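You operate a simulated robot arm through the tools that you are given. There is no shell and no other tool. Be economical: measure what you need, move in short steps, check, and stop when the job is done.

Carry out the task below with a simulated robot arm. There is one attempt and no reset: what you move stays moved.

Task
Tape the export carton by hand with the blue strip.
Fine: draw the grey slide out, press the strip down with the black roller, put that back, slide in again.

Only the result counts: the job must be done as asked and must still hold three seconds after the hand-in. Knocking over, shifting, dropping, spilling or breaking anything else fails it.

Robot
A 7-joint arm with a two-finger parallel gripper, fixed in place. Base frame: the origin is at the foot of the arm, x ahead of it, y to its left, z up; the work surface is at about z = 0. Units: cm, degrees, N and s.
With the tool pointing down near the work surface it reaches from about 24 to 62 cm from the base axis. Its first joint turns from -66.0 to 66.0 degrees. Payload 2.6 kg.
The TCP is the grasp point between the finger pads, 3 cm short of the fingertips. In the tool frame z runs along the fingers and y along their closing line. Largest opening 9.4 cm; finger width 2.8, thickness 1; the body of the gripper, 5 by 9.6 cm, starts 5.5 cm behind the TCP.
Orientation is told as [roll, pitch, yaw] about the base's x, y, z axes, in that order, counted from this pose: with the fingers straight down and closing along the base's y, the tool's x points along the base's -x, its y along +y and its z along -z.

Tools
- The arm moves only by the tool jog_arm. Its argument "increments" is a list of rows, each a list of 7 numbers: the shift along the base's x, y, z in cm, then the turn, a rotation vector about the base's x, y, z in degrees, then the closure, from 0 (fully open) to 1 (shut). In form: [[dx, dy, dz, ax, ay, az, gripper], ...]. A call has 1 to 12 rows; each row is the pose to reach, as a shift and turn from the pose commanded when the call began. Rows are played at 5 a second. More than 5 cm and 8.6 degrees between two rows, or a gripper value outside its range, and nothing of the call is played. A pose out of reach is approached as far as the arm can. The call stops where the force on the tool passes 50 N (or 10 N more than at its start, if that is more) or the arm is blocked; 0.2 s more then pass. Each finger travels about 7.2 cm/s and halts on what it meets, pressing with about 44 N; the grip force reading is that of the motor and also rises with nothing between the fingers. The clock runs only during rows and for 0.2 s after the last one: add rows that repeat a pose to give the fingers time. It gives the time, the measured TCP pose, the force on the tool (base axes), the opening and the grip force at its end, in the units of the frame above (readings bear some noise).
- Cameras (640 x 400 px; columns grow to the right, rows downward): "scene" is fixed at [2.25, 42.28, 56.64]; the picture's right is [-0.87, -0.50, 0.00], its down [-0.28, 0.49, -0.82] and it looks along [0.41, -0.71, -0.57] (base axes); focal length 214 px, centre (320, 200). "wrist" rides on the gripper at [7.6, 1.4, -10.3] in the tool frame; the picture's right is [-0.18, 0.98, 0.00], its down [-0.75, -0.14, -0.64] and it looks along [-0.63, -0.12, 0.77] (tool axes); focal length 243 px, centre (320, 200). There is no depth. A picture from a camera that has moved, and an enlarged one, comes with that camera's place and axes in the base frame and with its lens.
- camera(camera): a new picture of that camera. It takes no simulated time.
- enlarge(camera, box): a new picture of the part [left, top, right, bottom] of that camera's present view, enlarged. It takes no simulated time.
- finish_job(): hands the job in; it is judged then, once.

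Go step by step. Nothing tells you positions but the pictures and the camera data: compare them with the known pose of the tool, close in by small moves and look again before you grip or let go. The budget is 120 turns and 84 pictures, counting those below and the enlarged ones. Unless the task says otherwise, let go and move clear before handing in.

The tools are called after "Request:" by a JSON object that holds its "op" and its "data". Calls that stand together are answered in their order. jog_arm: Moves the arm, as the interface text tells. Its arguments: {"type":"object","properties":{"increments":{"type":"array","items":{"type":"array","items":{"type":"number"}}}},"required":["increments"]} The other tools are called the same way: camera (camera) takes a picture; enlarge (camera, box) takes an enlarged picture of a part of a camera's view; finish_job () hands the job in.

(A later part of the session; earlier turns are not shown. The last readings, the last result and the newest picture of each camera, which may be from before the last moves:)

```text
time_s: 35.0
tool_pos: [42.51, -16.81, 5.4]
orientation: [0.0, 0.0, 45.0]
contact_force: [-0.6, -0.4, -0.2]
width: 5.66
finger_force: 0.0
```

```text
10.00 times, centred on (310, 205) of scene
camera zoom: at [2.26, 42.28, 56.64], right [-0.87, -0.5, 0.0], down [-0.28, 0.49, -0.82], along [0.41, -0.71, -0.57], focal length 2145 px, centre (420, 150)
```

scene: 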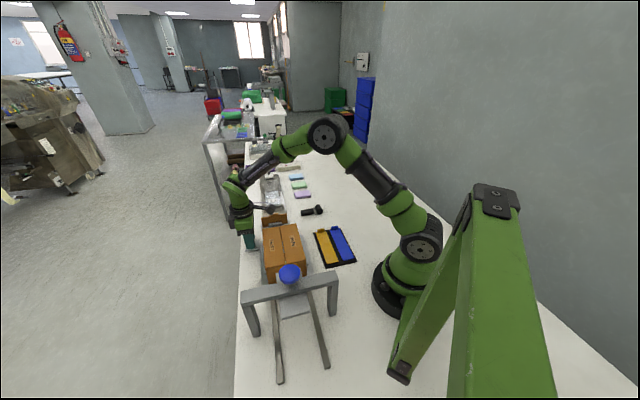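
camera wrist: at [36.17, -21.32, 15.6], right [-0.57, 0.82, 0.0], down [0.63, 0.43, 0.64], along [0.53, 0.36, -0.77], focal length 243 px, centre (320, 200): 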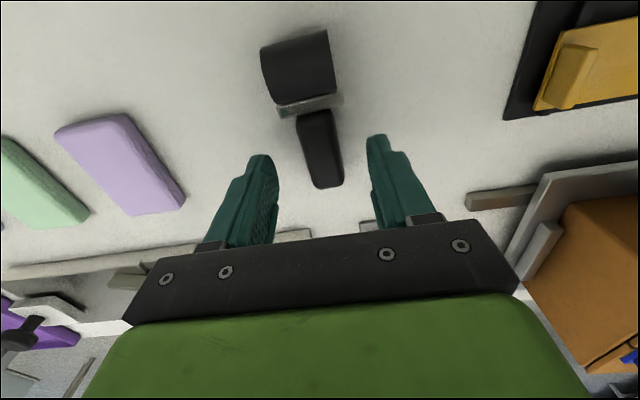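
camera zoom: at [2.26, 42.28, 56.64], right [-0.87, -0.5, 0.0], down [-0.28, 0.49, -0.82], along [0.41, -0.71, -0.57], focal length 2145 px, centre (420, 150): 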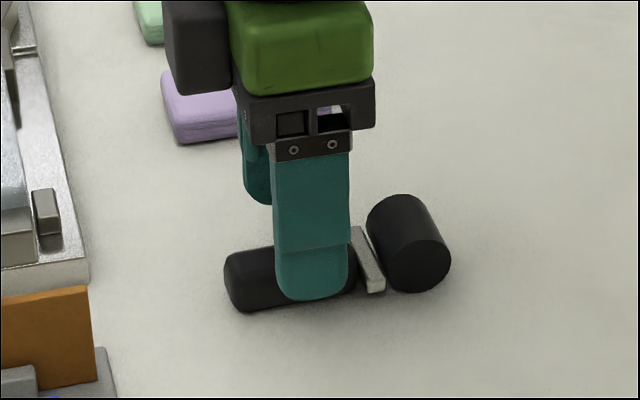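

Request:
{"op": "jog_arm", "data": {"increments": [[0.2, 0.2, -0.8, 0, 0, 0, 0.4], [0.2, 0.2, -1.5, 0, 0, 0, 0.4], [0.2, 0.2, -1.5, 0, 0, 0, 0.7], [0.2, 0.2, -1.5, 0, 0, 0, 1], [0.2, 0.2, -1.5, 0, 0, 0, 1], [0.2, 0.2, -1.5, 0, 0, 0, 1]]}}

Request:
{"op": "camera", "data": {"camera": "wrist"}}

```text
time_s: 36.4
tool_pos: [42.6, -16.67, 3.81]
orientation: [0.0, 0.0, 45.0]
contact_force: [0.4, -0.4, 0.2]
width: 2.33
finger_force: 43.8
```

```text
37 pictures are left
camera wrist: at [36.39, -21.07, 14.13], right [-0.57, 0.82, 0.0], down [0.63, 0.43, 0.64], along [0.53, 0.36, -0.77], focal length 243 px, centre (320, 200)
```

wrist: 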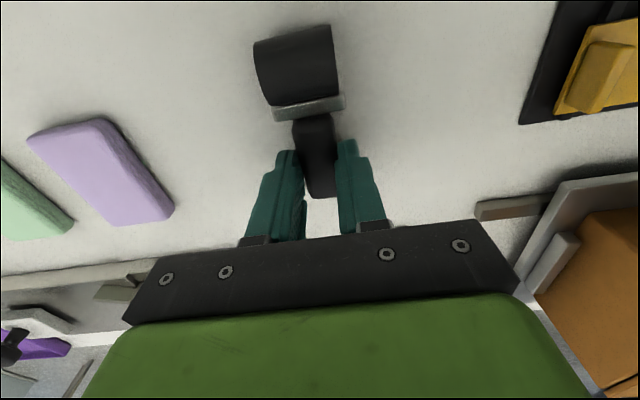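

Request:
{"op": "jog_arm", "data": {"increments": [[0, 0, 2, 0, 0, 0, 1], [0, 0, 6, 0, 0, 0, 1], [0, 0, 10.5, 0, 0, 0, 1], [0, 0, 15, 0, 0, -6, 1], [-0.5, 2, 17, 0, 0, -14, 1], [-1, 4, 17, 0, 0, -22, 1], [-1.5, 6.5, 17, 0, 0, -30, 1], [-2, 9, 17, 0, 0, -38, 1], [-2.5, 11.5, 17, 0, 0, -46, 1], [-3, 14, 17, 0, 0, -54, 1], [-3.5, 16.5, 17, 0, 0, -62, 1], [-3.5, 16.5, 17, 0, 0, -62, 1]]}}

Request:
{"op": "jog_arm", "data": {"increments": [[-0.6, 1.5, 0, 0, 0, -7, 1], [-1.2, 3, 0, 0, 0, -14, 1], [-1.8, 4.5, 0, 0, 0, -21, 1], [-2.4, 6, 0, 0, 0, -28, 1], [-3.3, 7.7, 0, 0, 0, -28, 1], [-3.3, 7.7, 0, 0, 0, -28, 1]]}}

Request:
{"op": "camera", "data": {"camera": "wrist"}}

Request:
{"op": "enlarge", "data": {"camera": "scene", "box": [230, 180, 350, 280]}}

```text
time_s: 39.0
tool_pos: [39.44, -0.23, 21.05]
orientation: [-0.1, 0.0, -17.0]
contact_force: [0.4, -0.6, -1.2]
width: 2.31
finger_force: 43.6
```

```text
time_s: 40.4
tool_pos: [35.85, 7.71, 20.91]
orientation: [-0.1, 0.0, -45.0]
contact_force: [-0.7, -0.3, -1.5]
width: 2.3
finger_force: 44.3
```

```text
36 pictures are left
camera wrist: at [31.58, 13.94, 31.23], right [0.82, 0.57, 0.0], down [0.43, -0.63, 0.64], along [0.36, -0.53, -0.77], focal length 243 px, centre (320, 200)
```

wrist: 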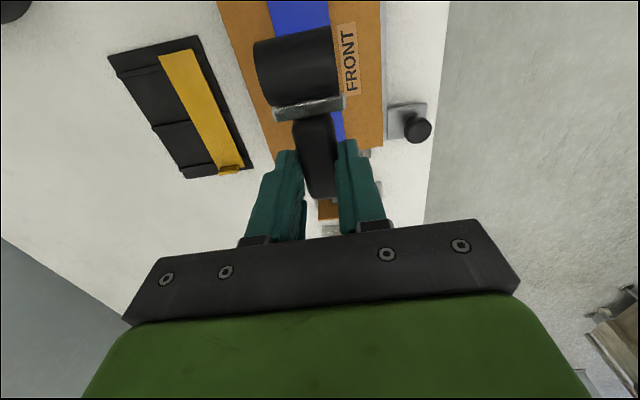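

```text
4.00 times, centred on (290, 230) of scene
camera zoom: at [2.25, 42.28, 56.64], right [-0.87, -0.5, 0.0], down [-0.28, 0.49, -0.82], along [0.41, -0.71, -0.57], focal length 858 px, centre (440, 80)
```

zoom: 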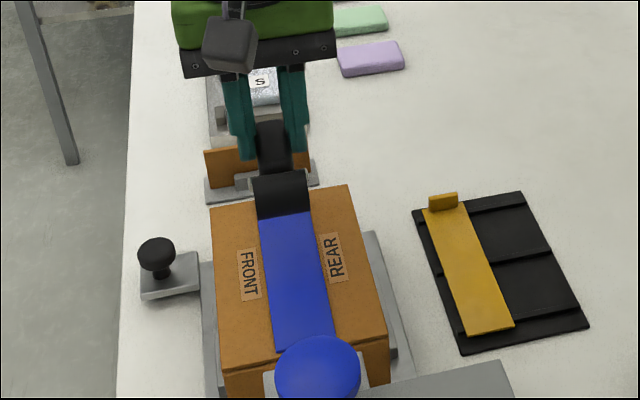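

Request:
{"op": "jog_arm", "data": {"increments": [[-0.9, 0.95, -1, -2.1, -2.1, 0, 1], [-1.8, 1.9, -2, -4.2, -4.2, 0, 1], [-2.7, 2.8, -3, -6.3, -6.3, 0, 1], [-3.5, 3.65, -4, -8.5, -8.5, 0, 1], [-3.5, 3.65, -4.9, -8.5, -8.5, 0, 1], [-3.5, 3.65, -4.9, -8.5, -8.5, 0, 1]]}}

Request:
{"op": "camera", "data": {"camera": "wrist"}}

Request:
{"op": "enlarge", "data": {"camera": "scene", "box": [230, 200, 350, 300]}}

```text
time_s: 41.8
tool_pos: [32.38, 11.23, 15.95]
orientation: [0.0, -12.0, -45.0]
contact_force: [-0.3, 0.7, -1.7]
width: 2.3
finger_force: 43.9
```

```text
34 pictures are left
camera wrist: at [26.6, 18.98, 24.46], right [0.82, 0.57, 0.04], down [0.33, -0.53, 0.79], along [0.47, -0.63, -0.62], focal length 243 px, centre (320, 200)
```

wrist: 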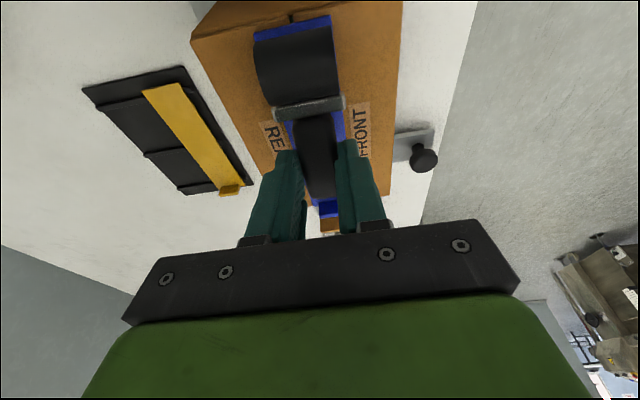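

```text
4.00 times, centred on (290, 250) of scene
camera zoom: at [2.25, 42.28, 56.64], right [-0.87, -0.5, 0.0], down [-0.28, 0.49, -0.82], along [0.41, -0.71, -0.57], focal length 858 px, centre (440, 0)
```

zoom: 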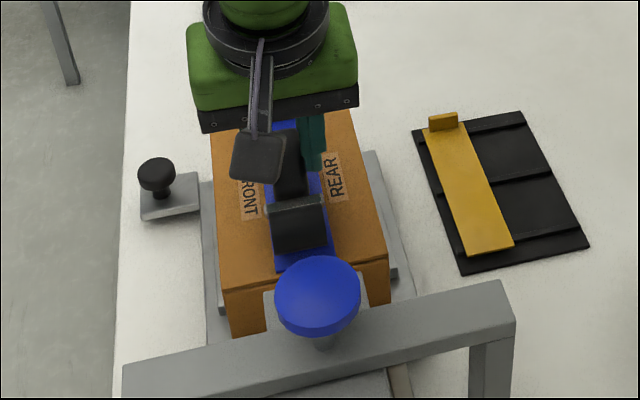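

Request:
{"op": "jog_arm", "data": {"increments": [[0, 0, -0.5, 0, 0, 0, 1], [0, 0, -0.9, 0, 0, 0, 1], [0, 0, -1.2, 0, 0, 0, 1], [0, 0, -1.2, 0, 0, 0, 1]]}}

```text
time_s: 42.8
tool_pos: [32.52, 11.21, 14.99]
orientation: [0.3, -12.1, -45.0]
contact_force: [-1.7, -1.4, 20.7]
width: 2.31
finger_force: 43.8
```

Request:
{"op": "jog_arm", "data": {"increments": [[0.35, -0.35, 0, 0, 0, 0, 1], [0.7, -0.7, 0, 0, 0, 0, 1], [1.05, -1.05, 0, 0, 0, 0, 1], [1.4, -1.4, 0, 0, 0, 0, 1], [1.4, -1.4, 0, 0, 0, 0, 1]]}}

Request:
{"op": "enlarge", "data": {"camera": "scene", "box": [230, 200, 350, 300]}}

Request:
{"op": "camera", "data": {"camera": "wrist"}}

```text
time_s: 44.0
tool_pos: [33.73, 9.87, 14.84]
orientation: [0.0, -12.1, -45.0]
contact_force: [1.3, 0.8, 18.5]
width: 2.3
finger_force: 44.3
```

```text
4.00 times, centred on (290, 250) of scene
camera zoom: at [2.25, 42.28, 56.64], right [-0.87, -0.5, 0.0], down [-0.28, 0.49, -0.82], along [0.41, -0.71, -0.57], focal length 858 px, centre (440, 0)
```

zoom: 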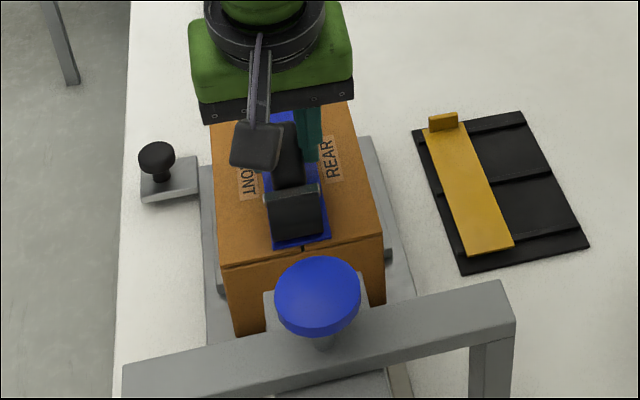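

```text
31 pictures are left
camera wrist: at [28.05, 17.56, 23.34], right [0.82, 0.57, 0.04], down [0.33, -0.53, 0.79], along [0.47, -0.63, -0.62], focal length 243 px, centre (320, 200)
```

wrist: 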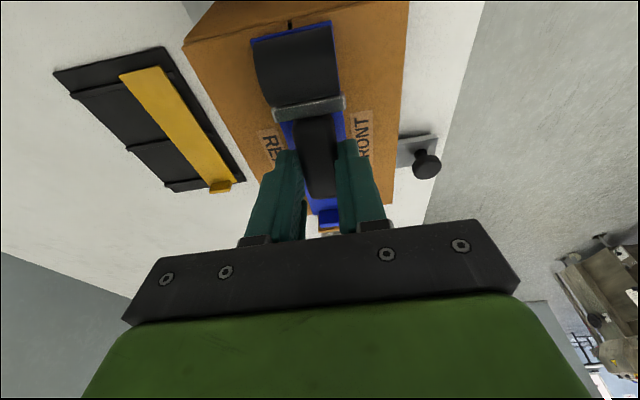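

The slide follows the roller, so rather than drag it I'll lift and press in 1 cm steps along the strip.

Request:
{"op": "jog_arm", "data": {"increments": [[0, 0, 0.6, 0, 0, 0, 1], [0.7, -0.7, 0.6, 0, 0, 0, 1], [0.7, -0.7, 0.1, 0, 0, 0, 1], [0.7, -0.7, 0, 0, 0, 0, 1], [0.7, -0.7, 0.6, 0, 0, 0, 1], [1.4, -1.4, 0.6, 0, 0, 0, 1], [1.4, -1.4, 0.1, 0, 0, 0, 1], [1.4, -1.4, 0, 0, 0, 0, 1], [1.4, -1.4, 0, 0, 0, 0, 1]]}}

Request:
{"op": "enlarge", "data": {"camera": "scene", "box": [230, 200, 350, 300]}}

```text
time_s: 46.0
tool_pos: [35.25, 8.49, 14.95]
orientation: [0.2, -12.2, -45.0]
contact_force: [0.3, 0.0, 20.3]
width: 2.31
finger_force: 44.1
```

```text
4.00 times, centred on (290, 250) of scene
camera zoom: at [2.25, 42.28, 56.64], right [-0.87, -0.5, 0.0], down [-0.28, 0.49, -0.82], along [0.41, -0.71, -0.57], focal length 858 px, centre (440, 0)
```

zoom: 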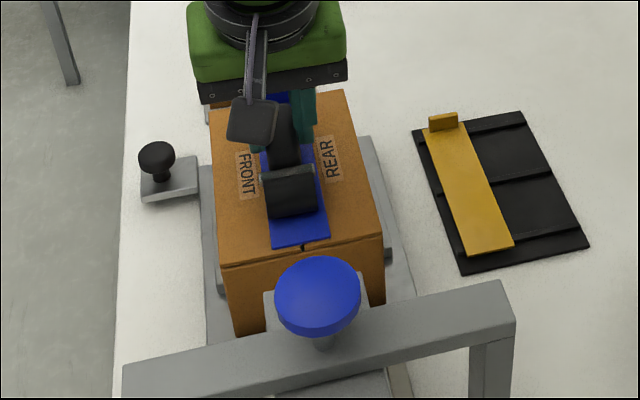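

Request:
{"op": "jog_arm", "data": {"increments": [[0, 0, 0.6, 0, 0, 0, 1], [0.7, -0.7, 0.6, 0, 0, 0, 1], [0.7, -0.7, 0.1, 0, 0, 0, 1], [0.7, -0.7, 0, 0, 0, 0, 1], [0.7, -0.7, 0.6, 0, 0, 0, 1], [1.4, -1.4, 0.6, 0, 0, 0, 1], [1.4, -1.4, 0.1, 0, 0, 0, 1], [1.4, -1.4, 0, 0, 0, 0, 1], [1.4, -1.4, 0.6, 0, 0, 0, 1], [2.1, -2.1, 0.6, 0, 0, 0, 1], [2.1, -2.1, 0.1, 0, 0, 0, 1], [2.1, -2.1, 0, 0, 0, 0, 1]]}}

Request:
{"op": "jog_arm", "data": {"increments": [[0, 0, 0.6, 0, 0, 0, 1], [0.7, -0.7, 0.6, 0, 0, 0, 1], [0.7, -0.7, 0.1, 0, 0, 0, 1], [0.7, -0.7, 0, 0, 0, 0, 1], [0.7, -0.7, 0.6, 0, 0, 0, 1], [1.4, -1.4, 0.6, 0, 0, 0, 1], [1.4, -1.4, 0.1, 0, 0, 0, 1], [1.4, -1.4, 0, 0, 0, 0, 1], [1.4, -1.4, 0.6, 0, 0, 0, 1], [2.1, -2.1, 0.6, 0, 0, 0, 1], [2.1, -2.1, 0.1, 0, 0, 0, 1], [2.1, -2.1, 0, 0, 0, 0, 1]]}}

Request:
{"op": "enlarge", "data": {"camera": "scene", "box": [230, 200, 350, 300]}}

Request:
{"op": "camera", "data": {"camera": "wrist"}}

```text
time_s: 48.6
tool_pos: [37.27, 6.33, 14.92]
orientation: [0.2, -12.1, -44.9]
contact_force: [-0.8, -1.0, 11.8]
width: 2.29
finger_force: 44.0
```

```text
time_s: 51.2
tool_pos: [39.41, 4.23, 15.07]
orientation: [0.2, -12.3, -45.0]
contact_force: [-3.9, 0.5, 31.9]
width: 2.33
finger_force: 44.3
```

```text
4.00 times, centred on (290, 250) of scene
camera zoom: at [2.24, 42.28, 56.64], right [-0.87, -0.5, 0.0], down [-0.28, 0.49, -0.82], along [0.41, -0.71, -0.57], focal length 858 px, centre (440, 0)
```

zoom: 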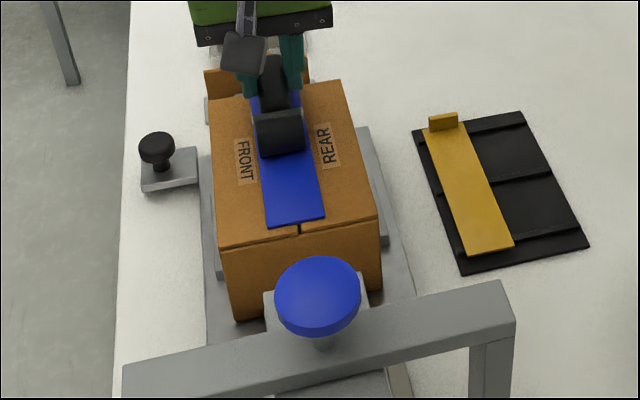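

```text
28 pictures are left
camera wrist: at [33.69, 11.94, 23.45], right [0.82, 0.57, 0.04], down [0.32, -0.53, 0.79], along [0.47, -0.63, -0.62], focal length 243 px, centre (320, 200)
```

wrist: 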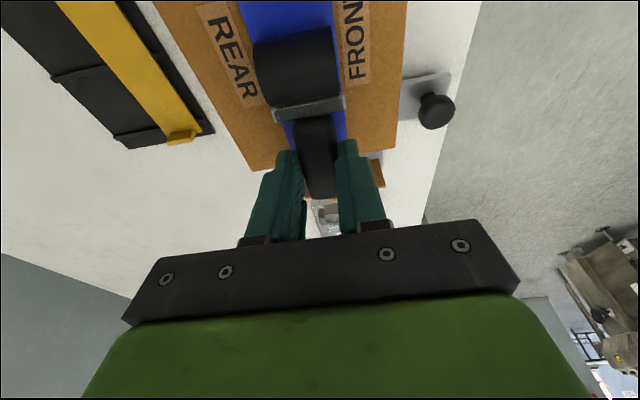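

The fingers may be touching the strip's tab; I'll lift clear and inspect.

Request:
{"op": "jog_arm", "data": {"increments": [[0, 0, 1, 0, 0, 0, 1], [0, 0, 3, 0, 0, 0, 1], [0, 0, 6, 0, 0, 0, 1], [2, -2, 8, 0, 0, 0, 1], [4, -4, 8, 0, 0, 0, 1], [4, -4, 8, 0, 0, 0, 1]]}}

Request:
{"op": "enlarge", "data": {"camera": "scene", "box": [240, 200, 330, 280]}}

Request:
{"op": "camera", "data": {"camera": "wrist"}}

```text
time_s: 52.6
tool_pos: [43.26, 0.28, 22.93]
orientation: [0.1, -12.0, -44.8]
contact_force: [0.2, 0.5, -0.8]
width: 2.3
finger_force: 44.1
```

```text
5.00 times, centred on (285, 240) of scene
camera zoom: at [2.26, 42.28, 56.64], right [-0.87, -0.5, 0.0], down [-0.28, 0.49, -0.82], along [0.41, -0.71, -0.57], focal length 1072 px, centre (495, 0)
```

zoom: 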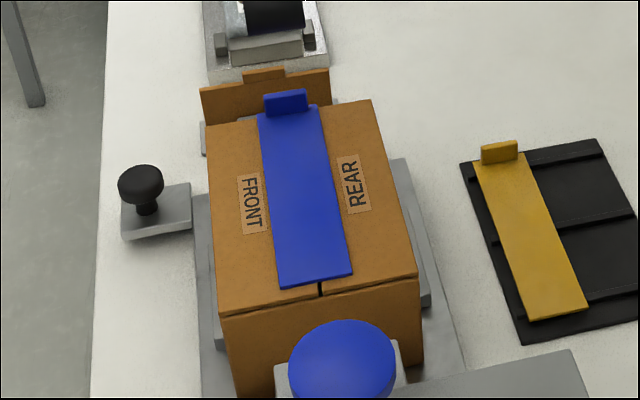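

```text
26 pictures are left
camera wrist: at [37.62, 7.92, 31.34], right [0.82, 0.57, 0.04], down [0.33, -0.53, 0.78], along [0.47, -0.63, -0.62], focal length 243 px, centre (320, 200)
```

wrist: 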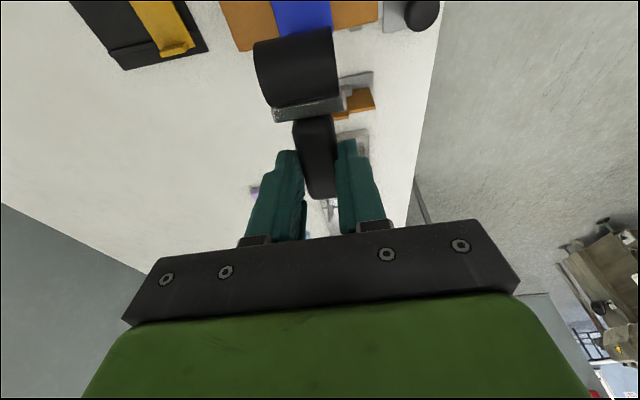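

Request:
{"op": "jog_arm", "data": {"increments": [[-0.9, 0.9, -0.5, -3.2, -3.2, 0, 1], [-1.8, 1.8, -1, -6.4, -6.4, 0, 1], [-2.8, 2.8, -2, -9.6, -9.6, 0, 1], [-3.8, 3.8, -3, -12.7, -12.7, 0, 1], [-4.6, 4.6, -4, -12.7, -12.7, 0, 1], [-4.6, 4.6, -5.4, -12.7, -12.7, 0, 1], [-4.6, 4.6, -5.4, -12.7, -12.7, 0, 1]]}}

Request:
{"op": "camera", "data": {"camera": "wrist"}}

Request:
{"op": "enlarge", "data": {"camera": "scene", "box": [240, 190, 330, 270]}}

```text
time_s: 54.2
tool_pos: [38.8, 4.92, 17.34]
orientation: [0.0, -29.9, -45.0]
contact_force: [1.3, -0.3, -1.5]
width: 2.32
finger_force: 43.7
```

```text
25 pictures are left
camera wrist: at [31.58, 14.08, 22.5], right [0.81, 0.58, 0.09], down [0.14, -0.33, 0.93], along [0.57, -0.74, -0.35], focal length 243 px, centre (320, 200)
```

wrist: 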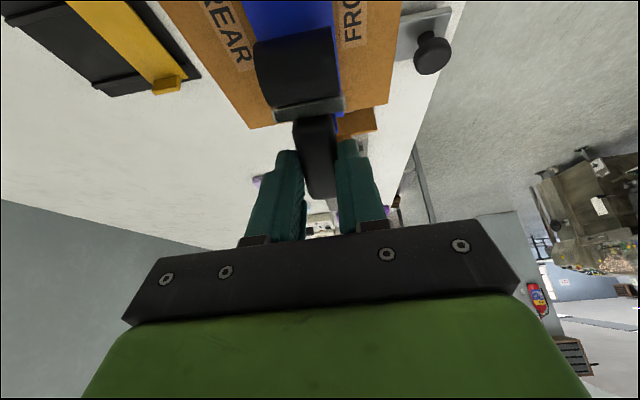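

```text
5.00 times, centred on (285, 230) of scene
camera zoom: at [2.25, 42.28, 56.64], right [-0.87, -0.5, 0.0], down [-0.28, 0.49, -0.82], along [0.41, -0.71, -0.57], focal length 1072 px, centre (495, 50)
```

zoom: 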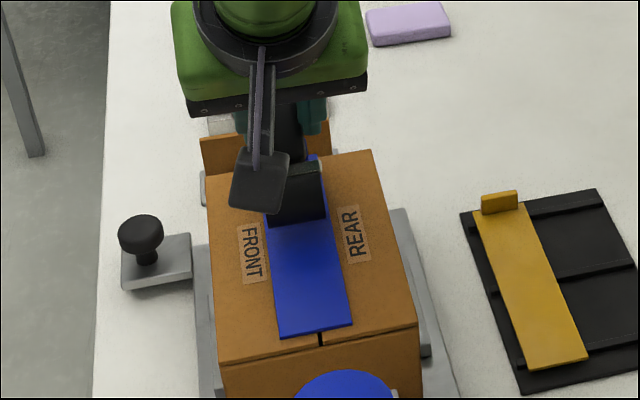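

Request:
{"op": "jog_arm", "data": {"increments": [[0, 0, -0.6, 0, 0, 0, 1], [0, 0, -1.0, 0, 0, 0, 1], [0, 0, -1.25, 0, 0, 0, 1], [0, 0, -1.25, 0, 0, 0, 1]]}}

```text
time_s: 55.2
tool_pos: [38.73, 4.97, 16.19]
orientation: [0.1, -30.0, -44.9]
contact_force: [-1.2, 0.0, 5.7]
width: 2.3
finger_force: 44.3
```

Request:
{"op": "jog_arm", "data": {"increments": [[0, 0, -0.15, 0, 0, 0, 1], [0, 0, 0.5, 0, 0, 0, 1], [0.7, -0.7, 0.5, 0, 0, 0, 1], [0.7, -0.7, 0, 0, 0, 0, 1], [0.7, -0.7, -0.15, 0, 0, 0, 1], [0.7, -0.7, 0.5, 0, 0, 0, 1], [1.4, -1.4, 0.5, 0, 0, 0, 1], [1.4, -1.4, 0, 0, 0, 0, 1], [1.4, -1.4, -0.15, 0, 0, 0, 1], [1.4, -1.4, -0.15, 0, 0, 0, 1]]}}

Request:
{"op": "jog_arm", "data": {"increments": [[0, 0, 0.6, 0, 0, 0, 1], [0.7, -0.7, 0.6, 0, 0, 0, 1], [0.7, -0.7, 0.1, 0, 0, 0, 1], [0.7, -0.7, 0, 0, 0, 0, 1], [0.7, -0.7, 0, 0, 0, 0, 1]]}}

Request:
{"op": "enlarge", "data": {"camera": "scene", "box": [240, 190, 330, 270]}}

Request:
{"op": "enlarge", "data": {"camera": "wrist", "box": [160, 0, 480, 220]}}

```text
time_s: 57.4
tool_pos: [40.08, 3.45, 16.13]
orientation: [0.2, -30.1, -45.0]
contact_force: [0.5, -0.4, 14.3]
width: 2.31
finger_force: 43.6
```

```text
time_s: 58.6
tool_pos: [40.95, 2.7, 16.09]
orientation: [0.2, -30.1, -44.9]
contact_force: [0.1, -0.1, 15.9]
width: 2.32
finger_force: 43.9
```

```text
5.00 times, centred on (285, 230) of scene
camera zoom: at [2.25, 42.28, 56.64], right [-0.87, -0.5, 0.0], down [-0.28, 0.49, -0.82], along [0.41, -0.71, -0.57], focal length 1072 px, centre (495, 50)
```

zoom: 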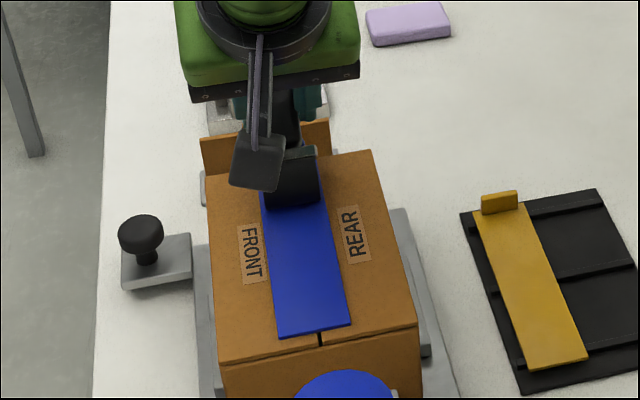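

```text
1.82 times, centred on (320, 110) of wrist
camera zoom: at [33.72, 11.92, 21.21], right [0.81, 0.58, 0.1], down [0.13, -0.33, 0.93], along [0.58, -0.74, -0.35], focal length 441 px, centre (320, 364)
```

zoom: 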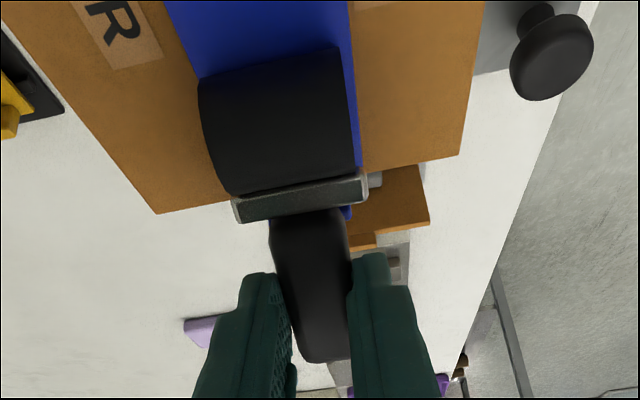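

Request:
{"op": "jog_arm", "data": {"increments": [[0, 0, 0.6, 0, 0, 0, 1], [0.7, -0.7, 0.6, 0, 0, 0, 1], [0.7, -0.7, 0.1, 0, 0, 0, 1], [0.7, -0.7, 0, 0, 0, 0, 1], [0.7, -0.7, 0.6, 0, 0, 0, 1], [1.2, -1.2, 0.6, 0, 0, 0, 1], [1.2, -1.2, 0.1, 0, 0, 0, 1], [1.2, -1.2, 0, 0, 0, 0, 1], [1.2, -1.2, 0, 0, 0, 0, 1]]}}

Request:
{"op": "enlarge", "data": {"camera": "scene", "box": [240, 190, 330, 270]}}

```text
time_s: 60.6
tool_pos: [42.26, 1.49, 16.13]
orientation: [0.4, -30.2, -45.0]
contact_force: [-3.5, 1.2, 25.5]
width: 2.31
finger_force: 43.6
```

```text
5.00 times, centred on (285, 230) of scene
camera zoom: at [2.24, 42.28, 56.64], right [-0.87, -0.5, 0.0], down [-0.28, 0.49, -0.82], along [0.41, -0.71, -0.57], focal length 1072 px, centre (495, 50)
```

zoom: 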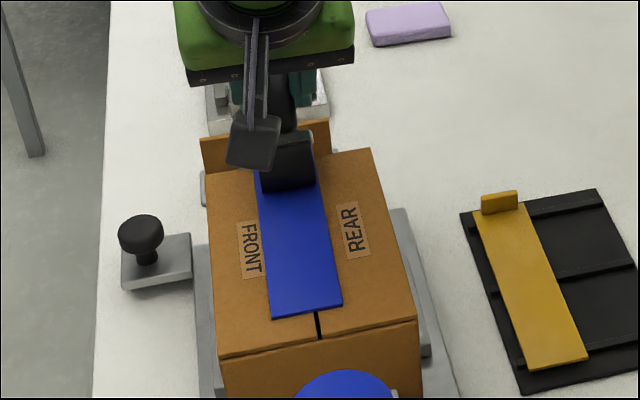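

The bracket pushed the tab and shifted the strip outward; I'll lift off and reseat it by nudging the tab back.

Request:
{"op": "jog_arm", "data": {"increments": [[0, 0, 1, 0, 0, 0, 1], [0, 0, 3, 0, 0, 0, 1], [1, -1, 5, 0, 0, 0, 1], [2.5, -2.5, 6, 0, 0, 0, 1], [4.2, -4.2, 6, 0, 0, 0, 1], [4.2, -4.2, 6, 0, 0, 0, 1]]}}

Request:
{"op": "enlarge", "data": {"camera": "scene", "box": [240, 190, 330, 270]}}

Request:
{"op": "enlarge", "data": {"camera": "wrist", "box": [160, 0, 480, 220]}}

```text
time_s: 62.0
tool_pos: [46.18, -2.7, 22.13]
orientation: [0.0, -30.0, -44.9]
contact_force: [-0.3, 0.6, -1.1]
width: 2.33
finger_force: 43.8
```

```text
5.00 times, centred on (285, 230) of scene
camera zoom: at [2.26, 42.28, 56.64], right [-0.87, -0.5, 0.0], down [-0.28, 0.49, -0.82], along [0.41, -0.71, -0.57], focal length 1072 px, centre (495, 50)
```

zoom: 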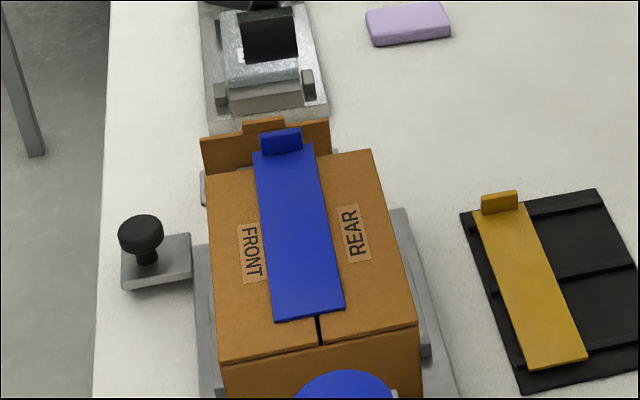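

```text
1.82 times, centred on (320, 110) of wrist
camera zoom: at [38.99, 6.6, 27.14], right [0.81, 0.58, 0.09], down [0.14, -0.33, 0.93], along [0.57, -0.74, -0.35], focal length 441 px, centre (320, 364)
```

zoom: 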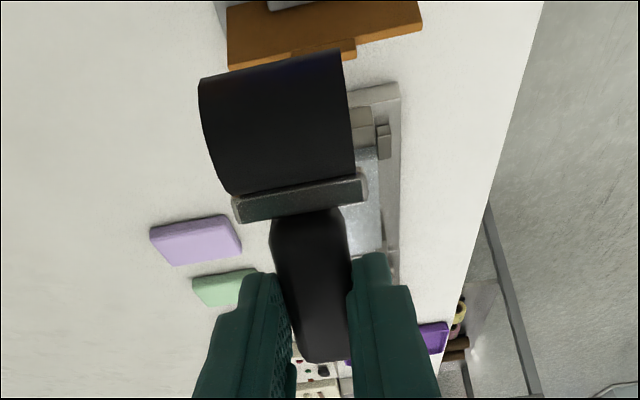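

Request:
{"op": "jog_arm", "data": {"increments": [[0.25, 0.25, -2.5, 0, 0, 0, 1], [0.25, 0.25, -5, 0, 0, 0, 1], [0.25, 0.25, -5.7, 0, 0, 0, 1], [0.0, 0.5, -5.7, 0, 0, 0, 1], [-0.25, 0.75, -5.7, 0, 0, 0, 1], [-0.5, 1.0, -5.7, 0, 0, 0, 1], [-0.75, 1.25, -5.7, 0, 0, 0, 1], [-1.0, 1.5, -5.7, 0, 0, 0, 1], [-1.2, 1.7, -5.7, 0, 0, 0, 1], [-1.2, 1.7, -5.7, 0, 0, 0, 1]]}}

Request:
{"op": "enlarge", "data": {"camera": "scene", "box": [240, 190, 330, 270]}}

```text
time_s: 64.2
tool_pos: [45.03, -1.02, 16.33]
orientation: [0.0, -30.0, -45.0]
contact_force: [-0.2, -0.3, -1.6]
width: 2.31
finger_force: 43.6
```

```text
5.00 times, centred on (285, 230) of scene
camera zoom: at [2.26, 42.28, 56.64], right [-0.87, -0.5, 0.0], down [-0.28, 0.49, -0.82], along [0.41, -0.71, -0.57], focal length 1072 px, centre (495, 50)
```

zoom: 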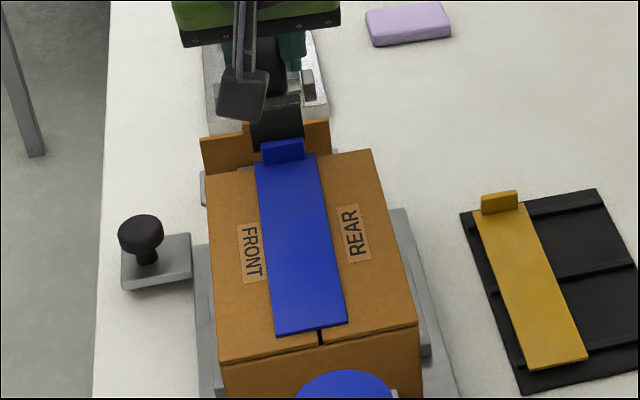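

Request:
{"op": "jog_arm", "data": {"increments": [[-0.2, 0.2, 0, 0, 0, 0, 1], [-0.48, 0.48, 0, 0, 0, 0, 1], [-0.48, 0.48, 0, 0, 0, 0, 1], [0.3, -0.3, 0, 0, 0, 0, 1], [1.5, -1.5, 0.5, 0, 0, 0, 1], [2, -2, 4, 0, 0, 0, 1], [2, -2, 6, 0, 0, 0, 1], [2, -2, 6, 0, 0, 0, 1]]}}

Request:
{"op": "enlarge", "data": {"camera": "scene", "box": [240, 190, 330, 270]}}

```text
time_s: 66.0
tool_pos: [47.1, -3.13, 22.28]
orientation: [0.1, -29.9, -44.8]
contact_force: [-0.2, 0.4, -1.6]
width: 2.29
finger_force: 44.3
```

```text
5.00 times, centred on (285, 230) of scene
camera zoom: at [2.26, 42.28, 56.64], right [-0.87, -0.5, 0.0], down [-0.28, 0.49, -0.82], along [0.41, -0.71, -0.57], focal length 1072 px, centre (495, 50)
```

zoom: 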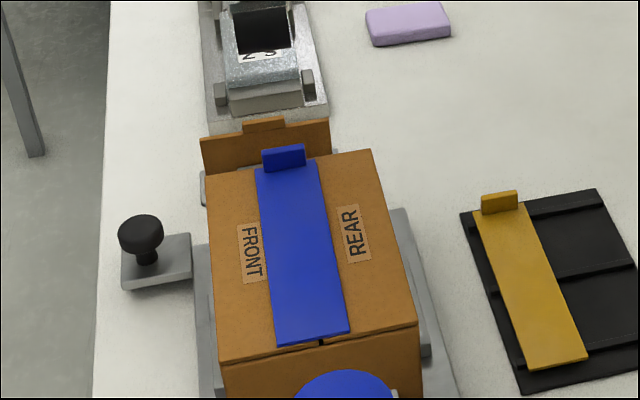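

Request:
{"op": "jog_arm", "data": {"increments": [[-2, 2, 0, 0, 0, 0, 1], [-4.5, 4.5, 0, 0, 0, 0, 1], [-7, 7, 0, 0, 0, 0, 1], [-9.5, 9.5, 0, 0, 0, 0, 1], [-11.5, 11.5, -1, 0, 0, 0, 1], [-13.2, 13.2, -2, 0, 0, 0, 1], [-13.2, 13.2, -4, 0, 0, 0, 1], [-13.2, 13.2, -5.3, 0, 0, 0, 1], [-13.2, 13.2, -5.3, 0, 0, 0, 1]]}}

Request:
{"op": "camera", "data": {"camera": "scene"}}

```text
time_s: 68.0
tool_pos: [33.76, 10.15, 17.12]
orientation: [0.0, -30.0, -44.9]
contact_force: [0.3, 0.2, -0.5]
width: 2.32
finger_force: 43.5
```

```text
16 pictures are left
```

scene: 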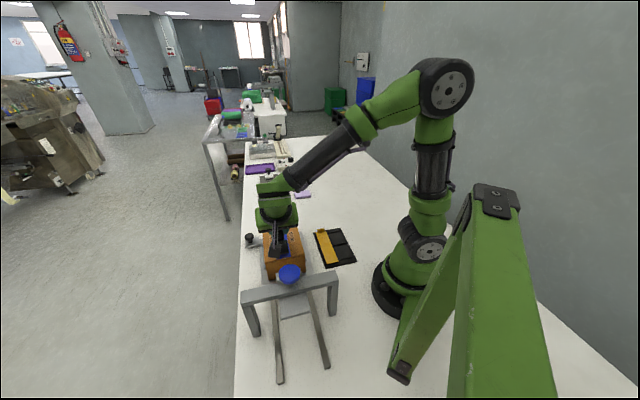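

Request:
{"op": "jog_arm", "data": {"increments": [[0, 0, -0.5, 0, 0, 0, 1], [0, 0, -0.95, 0, 0, 0, 1], [0, 0, -1.1, 0, 0, 0, 1], [0, 0, -1.1, 0, 0, 0, 1]]}}

```text
time_s: 69.0
tool_pos: [33.94, 10.33, 16.16]
orientation: [0.3, -30.0, -45.2]
contact_force: [-0.4, -0.3, 21.9]
width: 2.28
finger_force: 44.0
```

Request:
{"op": "jog_arm", "data": {"increments": [[0, 0, 0.6, 0, 0, 0, 1], [0.75, -0.95, 0.6, 0, 0, 0, 1], [0.75, -0.95, 0.1, 0, 0, 0, 1], [0.75, -0.95, 0, 0, 0, 0, 1], [0.75, -0.95, 0.6, 0, 0, 0, 1], [1.6, -1.8, 0.6, 0, 0, 0, 1], [1.6, -1.8, 0.1, 0, 0, 0, 1], [1.6, -1.8, 0, 0, 0, 0, 1], [1.6, -1.8, 0.6, 0, 0, 0, 1], [2.45, -2.65, 0.6, 0, 0, 0, 1], [2.45, -2.65, 0.1, 0, 0, 0, 1], [2.45, -2.65, 0, 0, 0, 0, 1]]}}

Request:
{"op": "jog_arm", "data": {"increments": [[0, 0, 0.6, 0, 0, 0, 1], [0.85, -0.85, 0.6, 0, 0, 0, 1], [0.85, -0.85, 0.1, 0, 0, 0, 1], [0.85, -0.85, 0, 0, 0, 0, 1], [0.85, -0.85, 0.6, 0, 0, 0, 1], [1.7, -1.7, 0.6, 0, 0, 0, 1], [1.7, -1.7, 0.1, 0, 0, 0, 1], [1.7, -1.7, 0, 0, 0, 0, 1], [1.7, -1.7, 0.6, 0, 0, 0, 1], [2.55, -2.55, 0.6, 0, 0, 0, 1], [2.55, -2.55, 0.1, 0, 0, 0, 1], [2.55, -2.55, 0, 0, 0, 0, 1]]}}

Request:
{"op": "enlarge", "data": {"camera": "scene", "box": [240, 190, 330, 270]}}

```text
time_s: 71.6
tool_pos: [36.37, 7.54, 16.13]
orientation: [0.3, -30.1, -45.0]
contact_force: [-2.3, -0.7, 22.0]
width: 2.32
finger_force: 43.8
```

```text
time_s: 74.2
tool_pos: [38.95, 5.01, 16.07]
orientation: [0.3, -30.2, -45.1]
contact_force: [-2.4, -2.3, 21.8]
width: 2.33
finger_force: 43.9
```

```text
5.00 times, centred on (285, 230) of scene
camera zoom: at [2.25, 42.28, 56.64], right [-0.87, -0.5, 0.0], down [-0.28, 0.49, -0.82], along [0.41, -0.71, -0.57], focal length 1072 px, centre (495, 50)
```

zoom: 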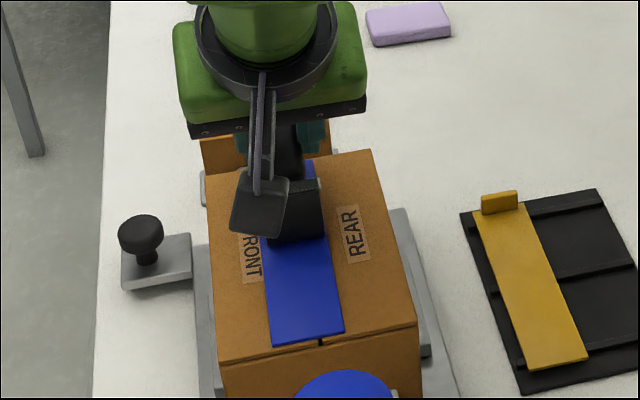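

Pressing drags the strip sideways a bit, so I use the same effect to drag it back onto the seam from its middle.

Request:
{"op": "jog_arm", "data": {"increments": [[-0.1, -0.1, 0, 0, 0, 0, 1], [-0.2, -0.2, 0, 0, 0, 0, 1], [-0.3, -0.3, 0, 0, 0, 0, 1], [-0.4, -0.4, 0, 0, 0, 0, 1], [-0.5, -0.5, 0, 0, 0, 0, 1], [-0.5, -0.5, 0, 0, 0, 0, 1], [-0.5, -0.5, 1, 0, 0, 0, 1], [-0.5, -0.5, 1, 0, 0, 0, 1]]}}

Request:
{"op": "enlarge", "data": {"camera": "scene", "box": [240, 190, 330, 270]}}

```text
time_s: 76.0
tool_pos: [38.28, 4.56, 16.85]
orientation: [-0.1, -29.9, -44.8]
contact_force: [0.5, -0.5, -1.2]
width: 2.32
finger_force: 44.1
```

```text
5.00 times, centred on (285, 230) of scene
camera zoom: at [2.26, 42.28, 56.64], right [-0.87, -0.5, 0.0], down [-0.28, 0.49, -0.82], along [0.41, -0.71, -0.57], focal length 1072 px, centre (495, 50)
```

zoom: 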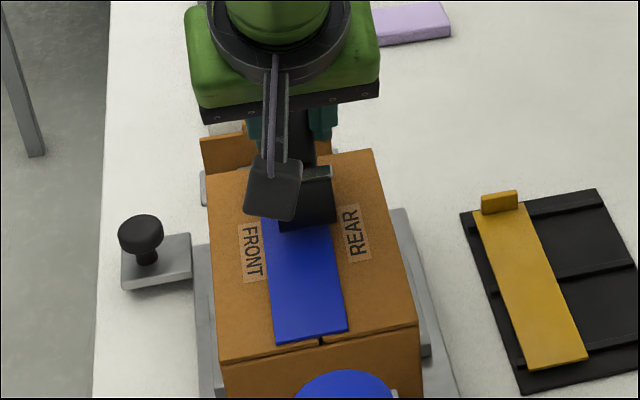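

Request:
{"op": "jog_arm", "data": {"increments": [[0.5, 0.5, 0, 0, 0, 0, 1], [0.5, 0.5, -0.9, 0, 0, 0, 1], [0.5, 0.5, -1.0, 0, 0, 0, 1], [0.3, 0.3, -1.0, 0, 0, 0, 1], [0.15, 0.15, -1.0, 0, 0, 0, 1], [0, 0, -1.0, 0, 0, 0, 1], [-0.15, -0.15, -1.0, 0, 0, 0, 1], [-0.3, -0.3, -1.0, 0, 0, 0, 1], [-0.4, -0.4, -1.0, 0, 0, 0, 1], [-0.4, -0.4, 0, 0, 0, 0, 1], [-0.4, -0.4, 0, 0, 0, 0, 1]]}}

Request:
{"op": "enlarge", "data": {"camera": "scene", "box": [240, 190, 330, 270]}}

```text
time_s: 78.4
tool_pos: [37.91, 4.04, 16.87]
orientation: [-0.2, -29.9, -44.9]
contact_force: [0.0, 0.0, -0.8]
width: 2.33
finger_force: 43.6
```

```text
5.00 times, centred on (285, 230) of scene
camera zoom: at [2.26, 42.28, 56.64], right [-0.87, -0.5, 0.0], down [-0.28, 0.49, -0.82], along [0.41, -0.71, -0.57], focal length 1072 px, centre (495, 50)
```

zoom: 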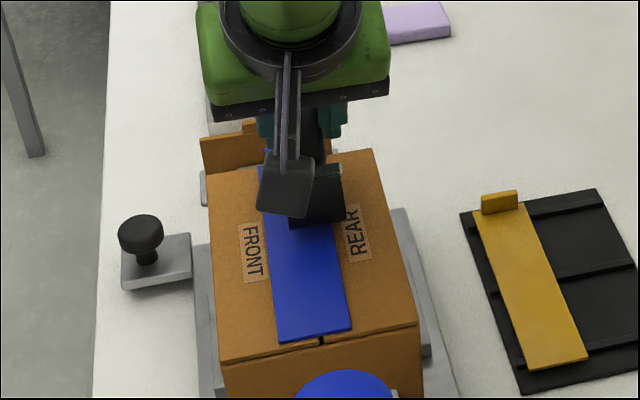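

Request:
{"op": "jog_arm", "data": {"increments": [[0.5, 0.5, 0, 0, 0, 0, 1], [0.9, 0.9, -0.9, 0, 0, 0, 1], [0.9, 0.9, -1.0, 0, 0, 0, 1], [0.65, 0.65, -1.0, 0, 0, 0, 1], [0.45, 0.45, -1.0, 0, 0, 0, 1], [0.25, 0.25, -1.0, 0, 0, 0, 1], [0.05, 0.05, -1.0, 0, 0, 0, 1], [-0.15, -0.15, -1.0, 0, 0, 0, 1], [-0.3, -0.3, -1.0, 0, 0, 0, 1], [-0.3, -0.3, 0, 0, 0, 0, 1], [-0.3, -0.3, 0, 0, 0, 0, 1]]}}

Request:
{"op": "enlarge", "data": {"camera": "scene", "box": [240, 190, 330, 270]}}

```text
time_s: 80.8
tool_pos: [37.68, 3.72, 16.78]
orientation: [-0.1, -29.9, -44.9]
contact_force: [-1.4, -0.5, -0.5]
width: 2.33
finger_force: 43.9
```

```text
5.00 times, centred on (285, 230) of scene
camera zoom: at [2.26, 42.28, 56.64], right [-0.87, -0.5, 0.0], down [-0.28, 0.49, -0.82], along [0.41, -0.71, -0.57], focal length 1072 px, centre (495, 50)
```

zoom: 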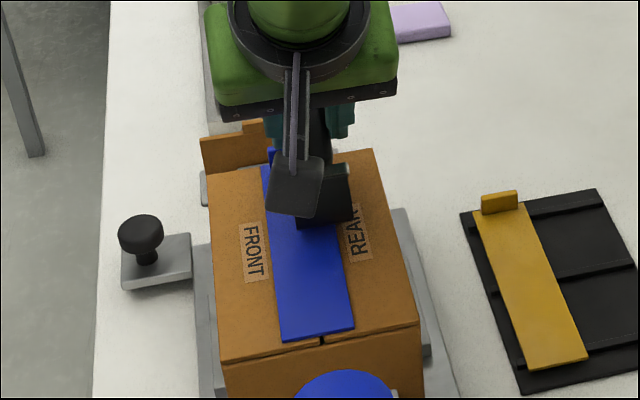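

Request:
{"op": "jog_arm", "data": {"increments": [[1.0, 1.0, 0, 0, 0, 0, 1], [1.85, 0.15, 0, 0, 0, 0, 1], [1.85, 0.15, -0.8, 0, 0, 0, 1], [1.85, 0.15, -0.95, 0, 0, 0, 1], [1.85, 0.15, -0.3, 0, 0, 0, 1], [2.7, -0.7, -0.3, 0, 0, 0, 1], [2.7, -0.7, -0.85, 0, 0, 0, 1], [2.7, -0.7, -0.95, 0, 0, 0, 1], [2.7, -0.7, -0.3, 0, 0, 0, 1], [3.5, -1.5, -0.3, 0, 0, 0, 1], [3.5, -1.5, -0.85, 0, 0, 0, 1], [3.5, -1.5, -0.95, 0, 0, 0, 1]]}}

Request:
{"op": "enlarge", "data": {"camera": "scene", "box": [240, 190, 330, 270]}}

```text
time_s: 83.4
tool_pos: [41.26, 2.37, 16.05]
orientation: [0.3, -30.1, -44.9]
contact_force: [-0.3, -0.8, 8.9]
width: 2.3
finger_force: 44.2
```

```text
5.00 times, centred on (285, 230) of scene
camera zoom: at [2.25, 42.28, 56.64], right [-0.87, -0.5, 0.0], down [-0.28, 0.49, -0.82], along [0.41, -0.71, -0.57], focal length 1072 px, centre (495, 50)
```

zoom: 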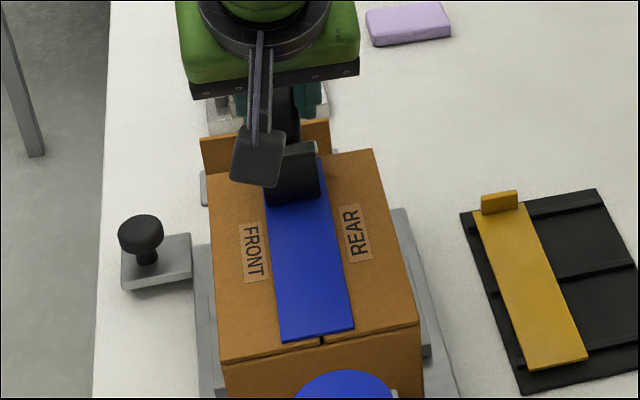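

Request:
{"op": "jog_arm", "data": {"increments": [[0, 0, 1.5, 0, 0, 0, 1], [0, 0, 2.5, 0, 0, 0, 1], [0, 0, 2.5, -5.3, -5.3, 0, 1], [0, 0, 2.5, -10.6, -10.6, 0, 1], [0, 0, 2.5, -10.6, -10.6, 0, 1], [0, 0, 1.5, -10.6, -10.6, 0, 1], [0, 0, 1.0, -10.6, -10.6, 0, 1], [0, 0, 0.8, -10.6, -10.6, 0, 1], [0, 0, 0.65, -10.6, -10.6, 0, 1], [0, 0, 0.65, -10.6, -10.6, 0, 1]]}}

Request:
{"op": "enlarge", "data": {"camera": "scene", "box": [240, 190, 330, 270]}}

```text
time_s: 85.6
tool_pos: [41.26, 2.33, 16.84]
orientation: [0.2, -45.2, -45.0]
contact_force: [-0.1, -0.5, 12.3]
width: 2.31
finger_force: 44.2
```

```text
5.00 times, centred on (285, 230) of scene
camera zoom: at [2.25, 42.28, 56.64], right [-0.87, -0.5, 0.0], down [-0.28, 0.49, -0.82], along [0.41, -0.71, -0.57], focal length 1072 px, centre (495, 50)
```

zoom: 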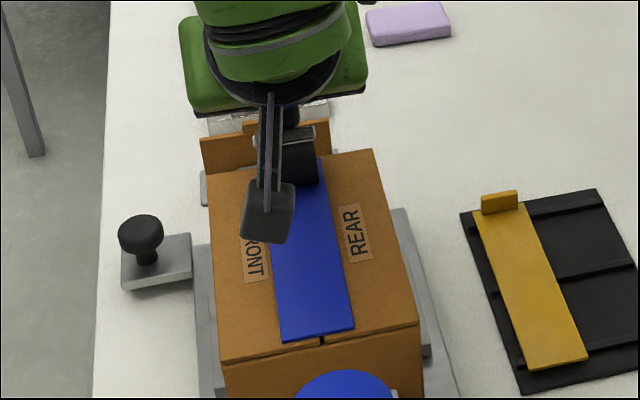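

Strip is seated and pressed. Now I take the roller back to where it lay.

Request:
{"op": "jog_arm", "data": {"increments": [[0, 0, 2, 0, 0, 0, 1], [0, 0, 5, 0, 0, 0, 1], [0, -1, 6, 5.3, 5.3, 0, 1], [0, -3, 6, 10.6, 10.6, 0, 1], [0, -5, 6, 15.9, 15.9, 0, 1], [0.5, -7, 6, 21.2, 21.2, 0, 1], [1, -9, 6, 26.5, 26.5, 0, 1], [1, -11, 6, 31.9, 31.9, 0, 1], [1, -11, 6, 31.9, 31.9, 0, 1]]}}

Request:
{"op": "jog_arm", "data": {"increments": [[0, -0.6, 0, 0, 0, 8.2, 1], [0, -1.2, 0, 0, 0, 16.4, 1], [0, -1.8, 0, 0, 0, 24.6, 1], [0, -2.4, 0, 0, 0, 32.8, 1], [0, -3.2, 0, 0, 0, 41, 1], [0, -4, 0, 0, 0, 49.2, 1], [0, -5, 0, 0, 0, 57.4, 1], [0, -6, 0, 0, 0, 65.6, 1], [0.2, -7, 0, 0, 0, 73.8, 1], [0.4, -8, 0, 0, 0, 82, 1], [0.5, -8.2, 0, 0, 0, 90, 1], [0.5, -8.2, 0, 0, 0, 90, 1]]}}

```text
time_s: 87.6
tool_pos: [42.34, -8.77, 22.74]
orientation: [0.0, 0.3, -45.0]
contact_force: [0.6, -0.1, -1.2]
width: 2.33
finger_force: 43.8
```

```text
time_s: 90.2
tool_pos: [42.71, -16.85, 22.63]
orientation: [0.0, 0.1, 45.1]
contact_force: [0.7, -0.6, -1.8]
width: 2.31
finger_force: 43.8
```

Request:
{"op": "jog_arm", "data": {"increments": [[0, 0.2, -4.5, 0, 0, 0, 1], [0, 0.2, -9, 0, 0, 0, 1], [0, 0.2, -13, 0, 0, 0, 1], [0, 0.2, -16, 0, 0, 0, 1], [0, 0.2, -17.7, 0, 0, 0, 1], [0, 0.2, -18.3, 0, 0, 0, 1], [0, 0.2, -18.3, 0, 0, 0, 1]]}}

Request:
{"op": "enlarge", "data": {"camera": "scene", "box": [280, 185, 340, 225]}}

```text
time_s: 91.8
tool_pos: [42.68, -16.78, 4.49]
orientation: [-0.1, 0.2, 45.0]
contact_force: [-0.5, -0.2, -1.1]
width: 2.34
finger_force: 44.0
```

```text
10.00 times, centred on (310, 205) of scene
camera zoom: at [2.26, 42.28, 56.64], right [-0.87, -0.5, 0.0], down [-0.28, 0.49, -0.82], along [0.41, -0.71, -0.57], focal length 2145 px, centre (420, 150)
```

zoom: 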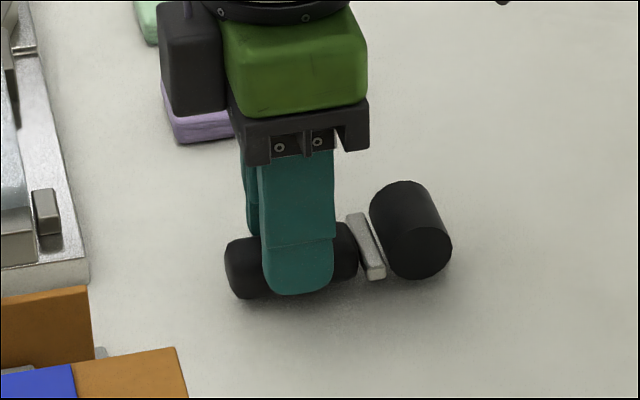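

Request:
{"op": "jog_arm", "data": {"increments": [[0, 0.1, -0.3, 0, 0, 0, 1], [0, 0.1, -0.55, 0, 0, 0, 1], [0, 0.1, -0.65, 0, 0, 0, 1], [0, 0.1, -0.65, 0, 0, 0, 1]]}}

```text
time_s: 92.8
tool_pos: [42.72, -16.6, 3.79]
orientation: [-0.2, 0.0, 45.0]
contact_force: [-8.6, 2.2, 28.0]
width: 2.29
finger_force: 43.7
```

Contact with the table is felt; I release gently and lift.

Request:
{"op": "jog_arm", "data": {"increments": [[0, 0, 0.12, 0, 0, 0, 1], [0, 0, 0.12, 0, 0, 0, 0.7], [0, 0, 0.12, 0, 0, 0, 0.5], [0, 0, 0.12, 0, 0, 0, 0.5], [0, 0, 3, 0, 0, 0, 0.5], [0, 0, 7, 0, 0, 0, 0.5], [0, 0, 11, 0, 0, 0, 0.5], [0, 0, 14, 0, 0, 0, 0.5], [0, 0, 14, 0, 0, 0, 0.5]]}}

Request:
{"op": "enlarge", "data": {"camera": "scene", "box": [235, 185, 345, 275]}}

```text
time_s: 94.8
tool_pos: [42.43, -16.62, 17.69]
orientation: [0.0, 0.1, 45.1]
contact_force: [0.0, -0.7, -0.1]
width: 4.7
finger_force: 0.0
```

```text
4.44 times, centred on (290, 230) of scene
camera zoom: at [2.25, 42.28, 56.64], right [-0.87, -0.5, 0.0], down [-0.28, 0.49, -0.82], along [0.41, -0.71, -0.57], focal length 953 px, centre (453, 67)
```

zoom: 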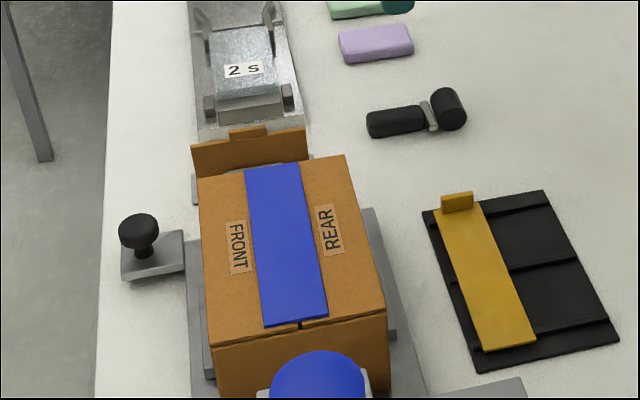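

The roller is back in place and the strip lies on the seam. Now I go to the slide's knob.

Request:
{"op": "jog_arm", "data": {"increments": [[1, 3.5, 0, 0, 0, 0, 0.3], [2, 7, 0, 0, 0, 0, 0.3], [3.2, 11, 0, 0, 0, 0, 0.3], [4.4, 15, 0, 0, 0, 0, 0.3], [5.6, 19, 0, 0, 0, 0, 0.3], [6.8, 22.5, 0, 0, 0, 0, 0.3], [7.5, 24.6, -1.5, 0, 0, 0, 0.3], [7.5, 24.6, -4.5, 0, 0, 0, 0.3], [7.5, 24.6, -7, 0, 0, 0, 0.3], [7.5, 24.6, -7, 0, 0, 0, 0.3]]}}

Request:
{"op": "camera", "data": {"camera": "wrist"}}

```text
time_s: 97.0
tool_pos: [50.26, 8.02, 10.6]
orientation: [0.0, 0.0, 45.0]
contact_force: [0.1, 0.2, 0.0]
width: 6.6
finger_force: 0.1
```

```text
7 pictures are left
camera wrist: at [43.88, 3.57, 20.8], right [-0.57, 0.82, 0.0], down [0.63, 0.43, 0.64], along [0.53, 0.36, -0.77], focal length 243 px, centre (320, 200)
```

wrist: 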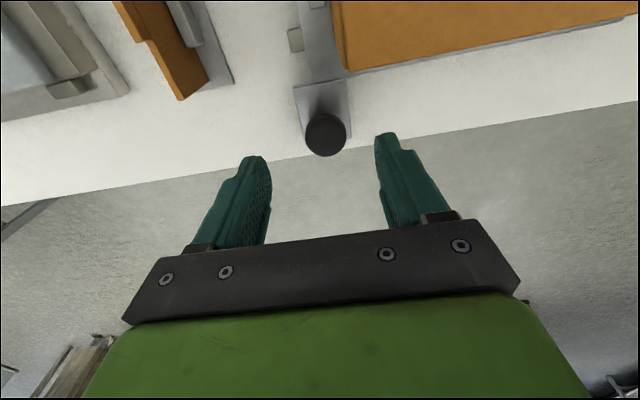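

Request:
{"op": "jog_arm", "data": {"increments": [[-0.4, 0.1, -2.5, 0, 0, 0, 0.3], [-0.4, 0.1, -5, 0, 0, 0, 0.3], [-0.4, 0.1, -5.1, 0, 0, 0, 0.3], [-0.4, 0.1, -5.1, 0, 0, 0, 0.6], [-0.4, 0.1, -5.1, 0, 0, 0, 1], [-0.4, 0.1, -5.1, 0, 0, 0, 1], [-0.4, 0.1, -5.1, 0, 0, 0, 1]]}}

```text
time_s: 98.6
tool_pos: [49.9, 8.2, 5.65]
orientation: [0.0, 0.2, 45.1]
contact_force: [0.9, 1.9, -3.2]
width: 2.93
finger_force: 45.1
```

Request:
{"op": "jog_arm", "data": {"increments": [[-0.5, 0.4, 0, 0, 0, 0, 1], [-1.3, 1.2, 0, 0, 0, 0, 1], [-2.2, 2.1, 0, 0, 0, 0, 1], [-3.1, 3.0, 0, 0, 0, 0, 1], [-4.0, 3.9, 0, 0, 0, 0, 1], [-4.9, 4.8, 0, 0, 0, 0, 1], [-5.8, 5.7, 0, 0, 0, 0, 1], [-6.6, 6.5, 0, 0, 0, 0, 1], [-6.6, 6.5, 0, 0, 0, 0, 1]]}}

Request:
{"op": "enlarge", "data": {"camera": "scene", "box": [230, 210, 350, 320]}}

```text
time_s: 100.6
tool_pos: [43.25, 14.73, 5.69]
orientation: [0.0, 0.2, 45.0]
contact_force: [7.4, 5.8, -0.8]
width: 2.96
finger_force: 44.9
```

```text
3.64 times, centred on (290, 265) of scene
camera zoom: at [2.25, 42.28, 56.64], right [-0.87, -0.5, 0.0], down [-0.28, 0.49, -0.82], along [0.41, -0.71, -0.57], focal length 780 px, centre (429, -36)
```

zoom: 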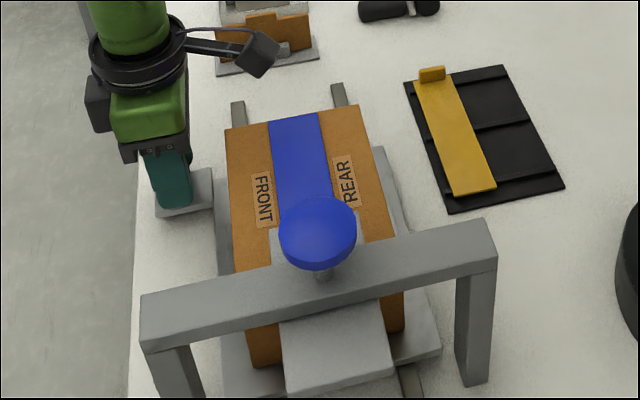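

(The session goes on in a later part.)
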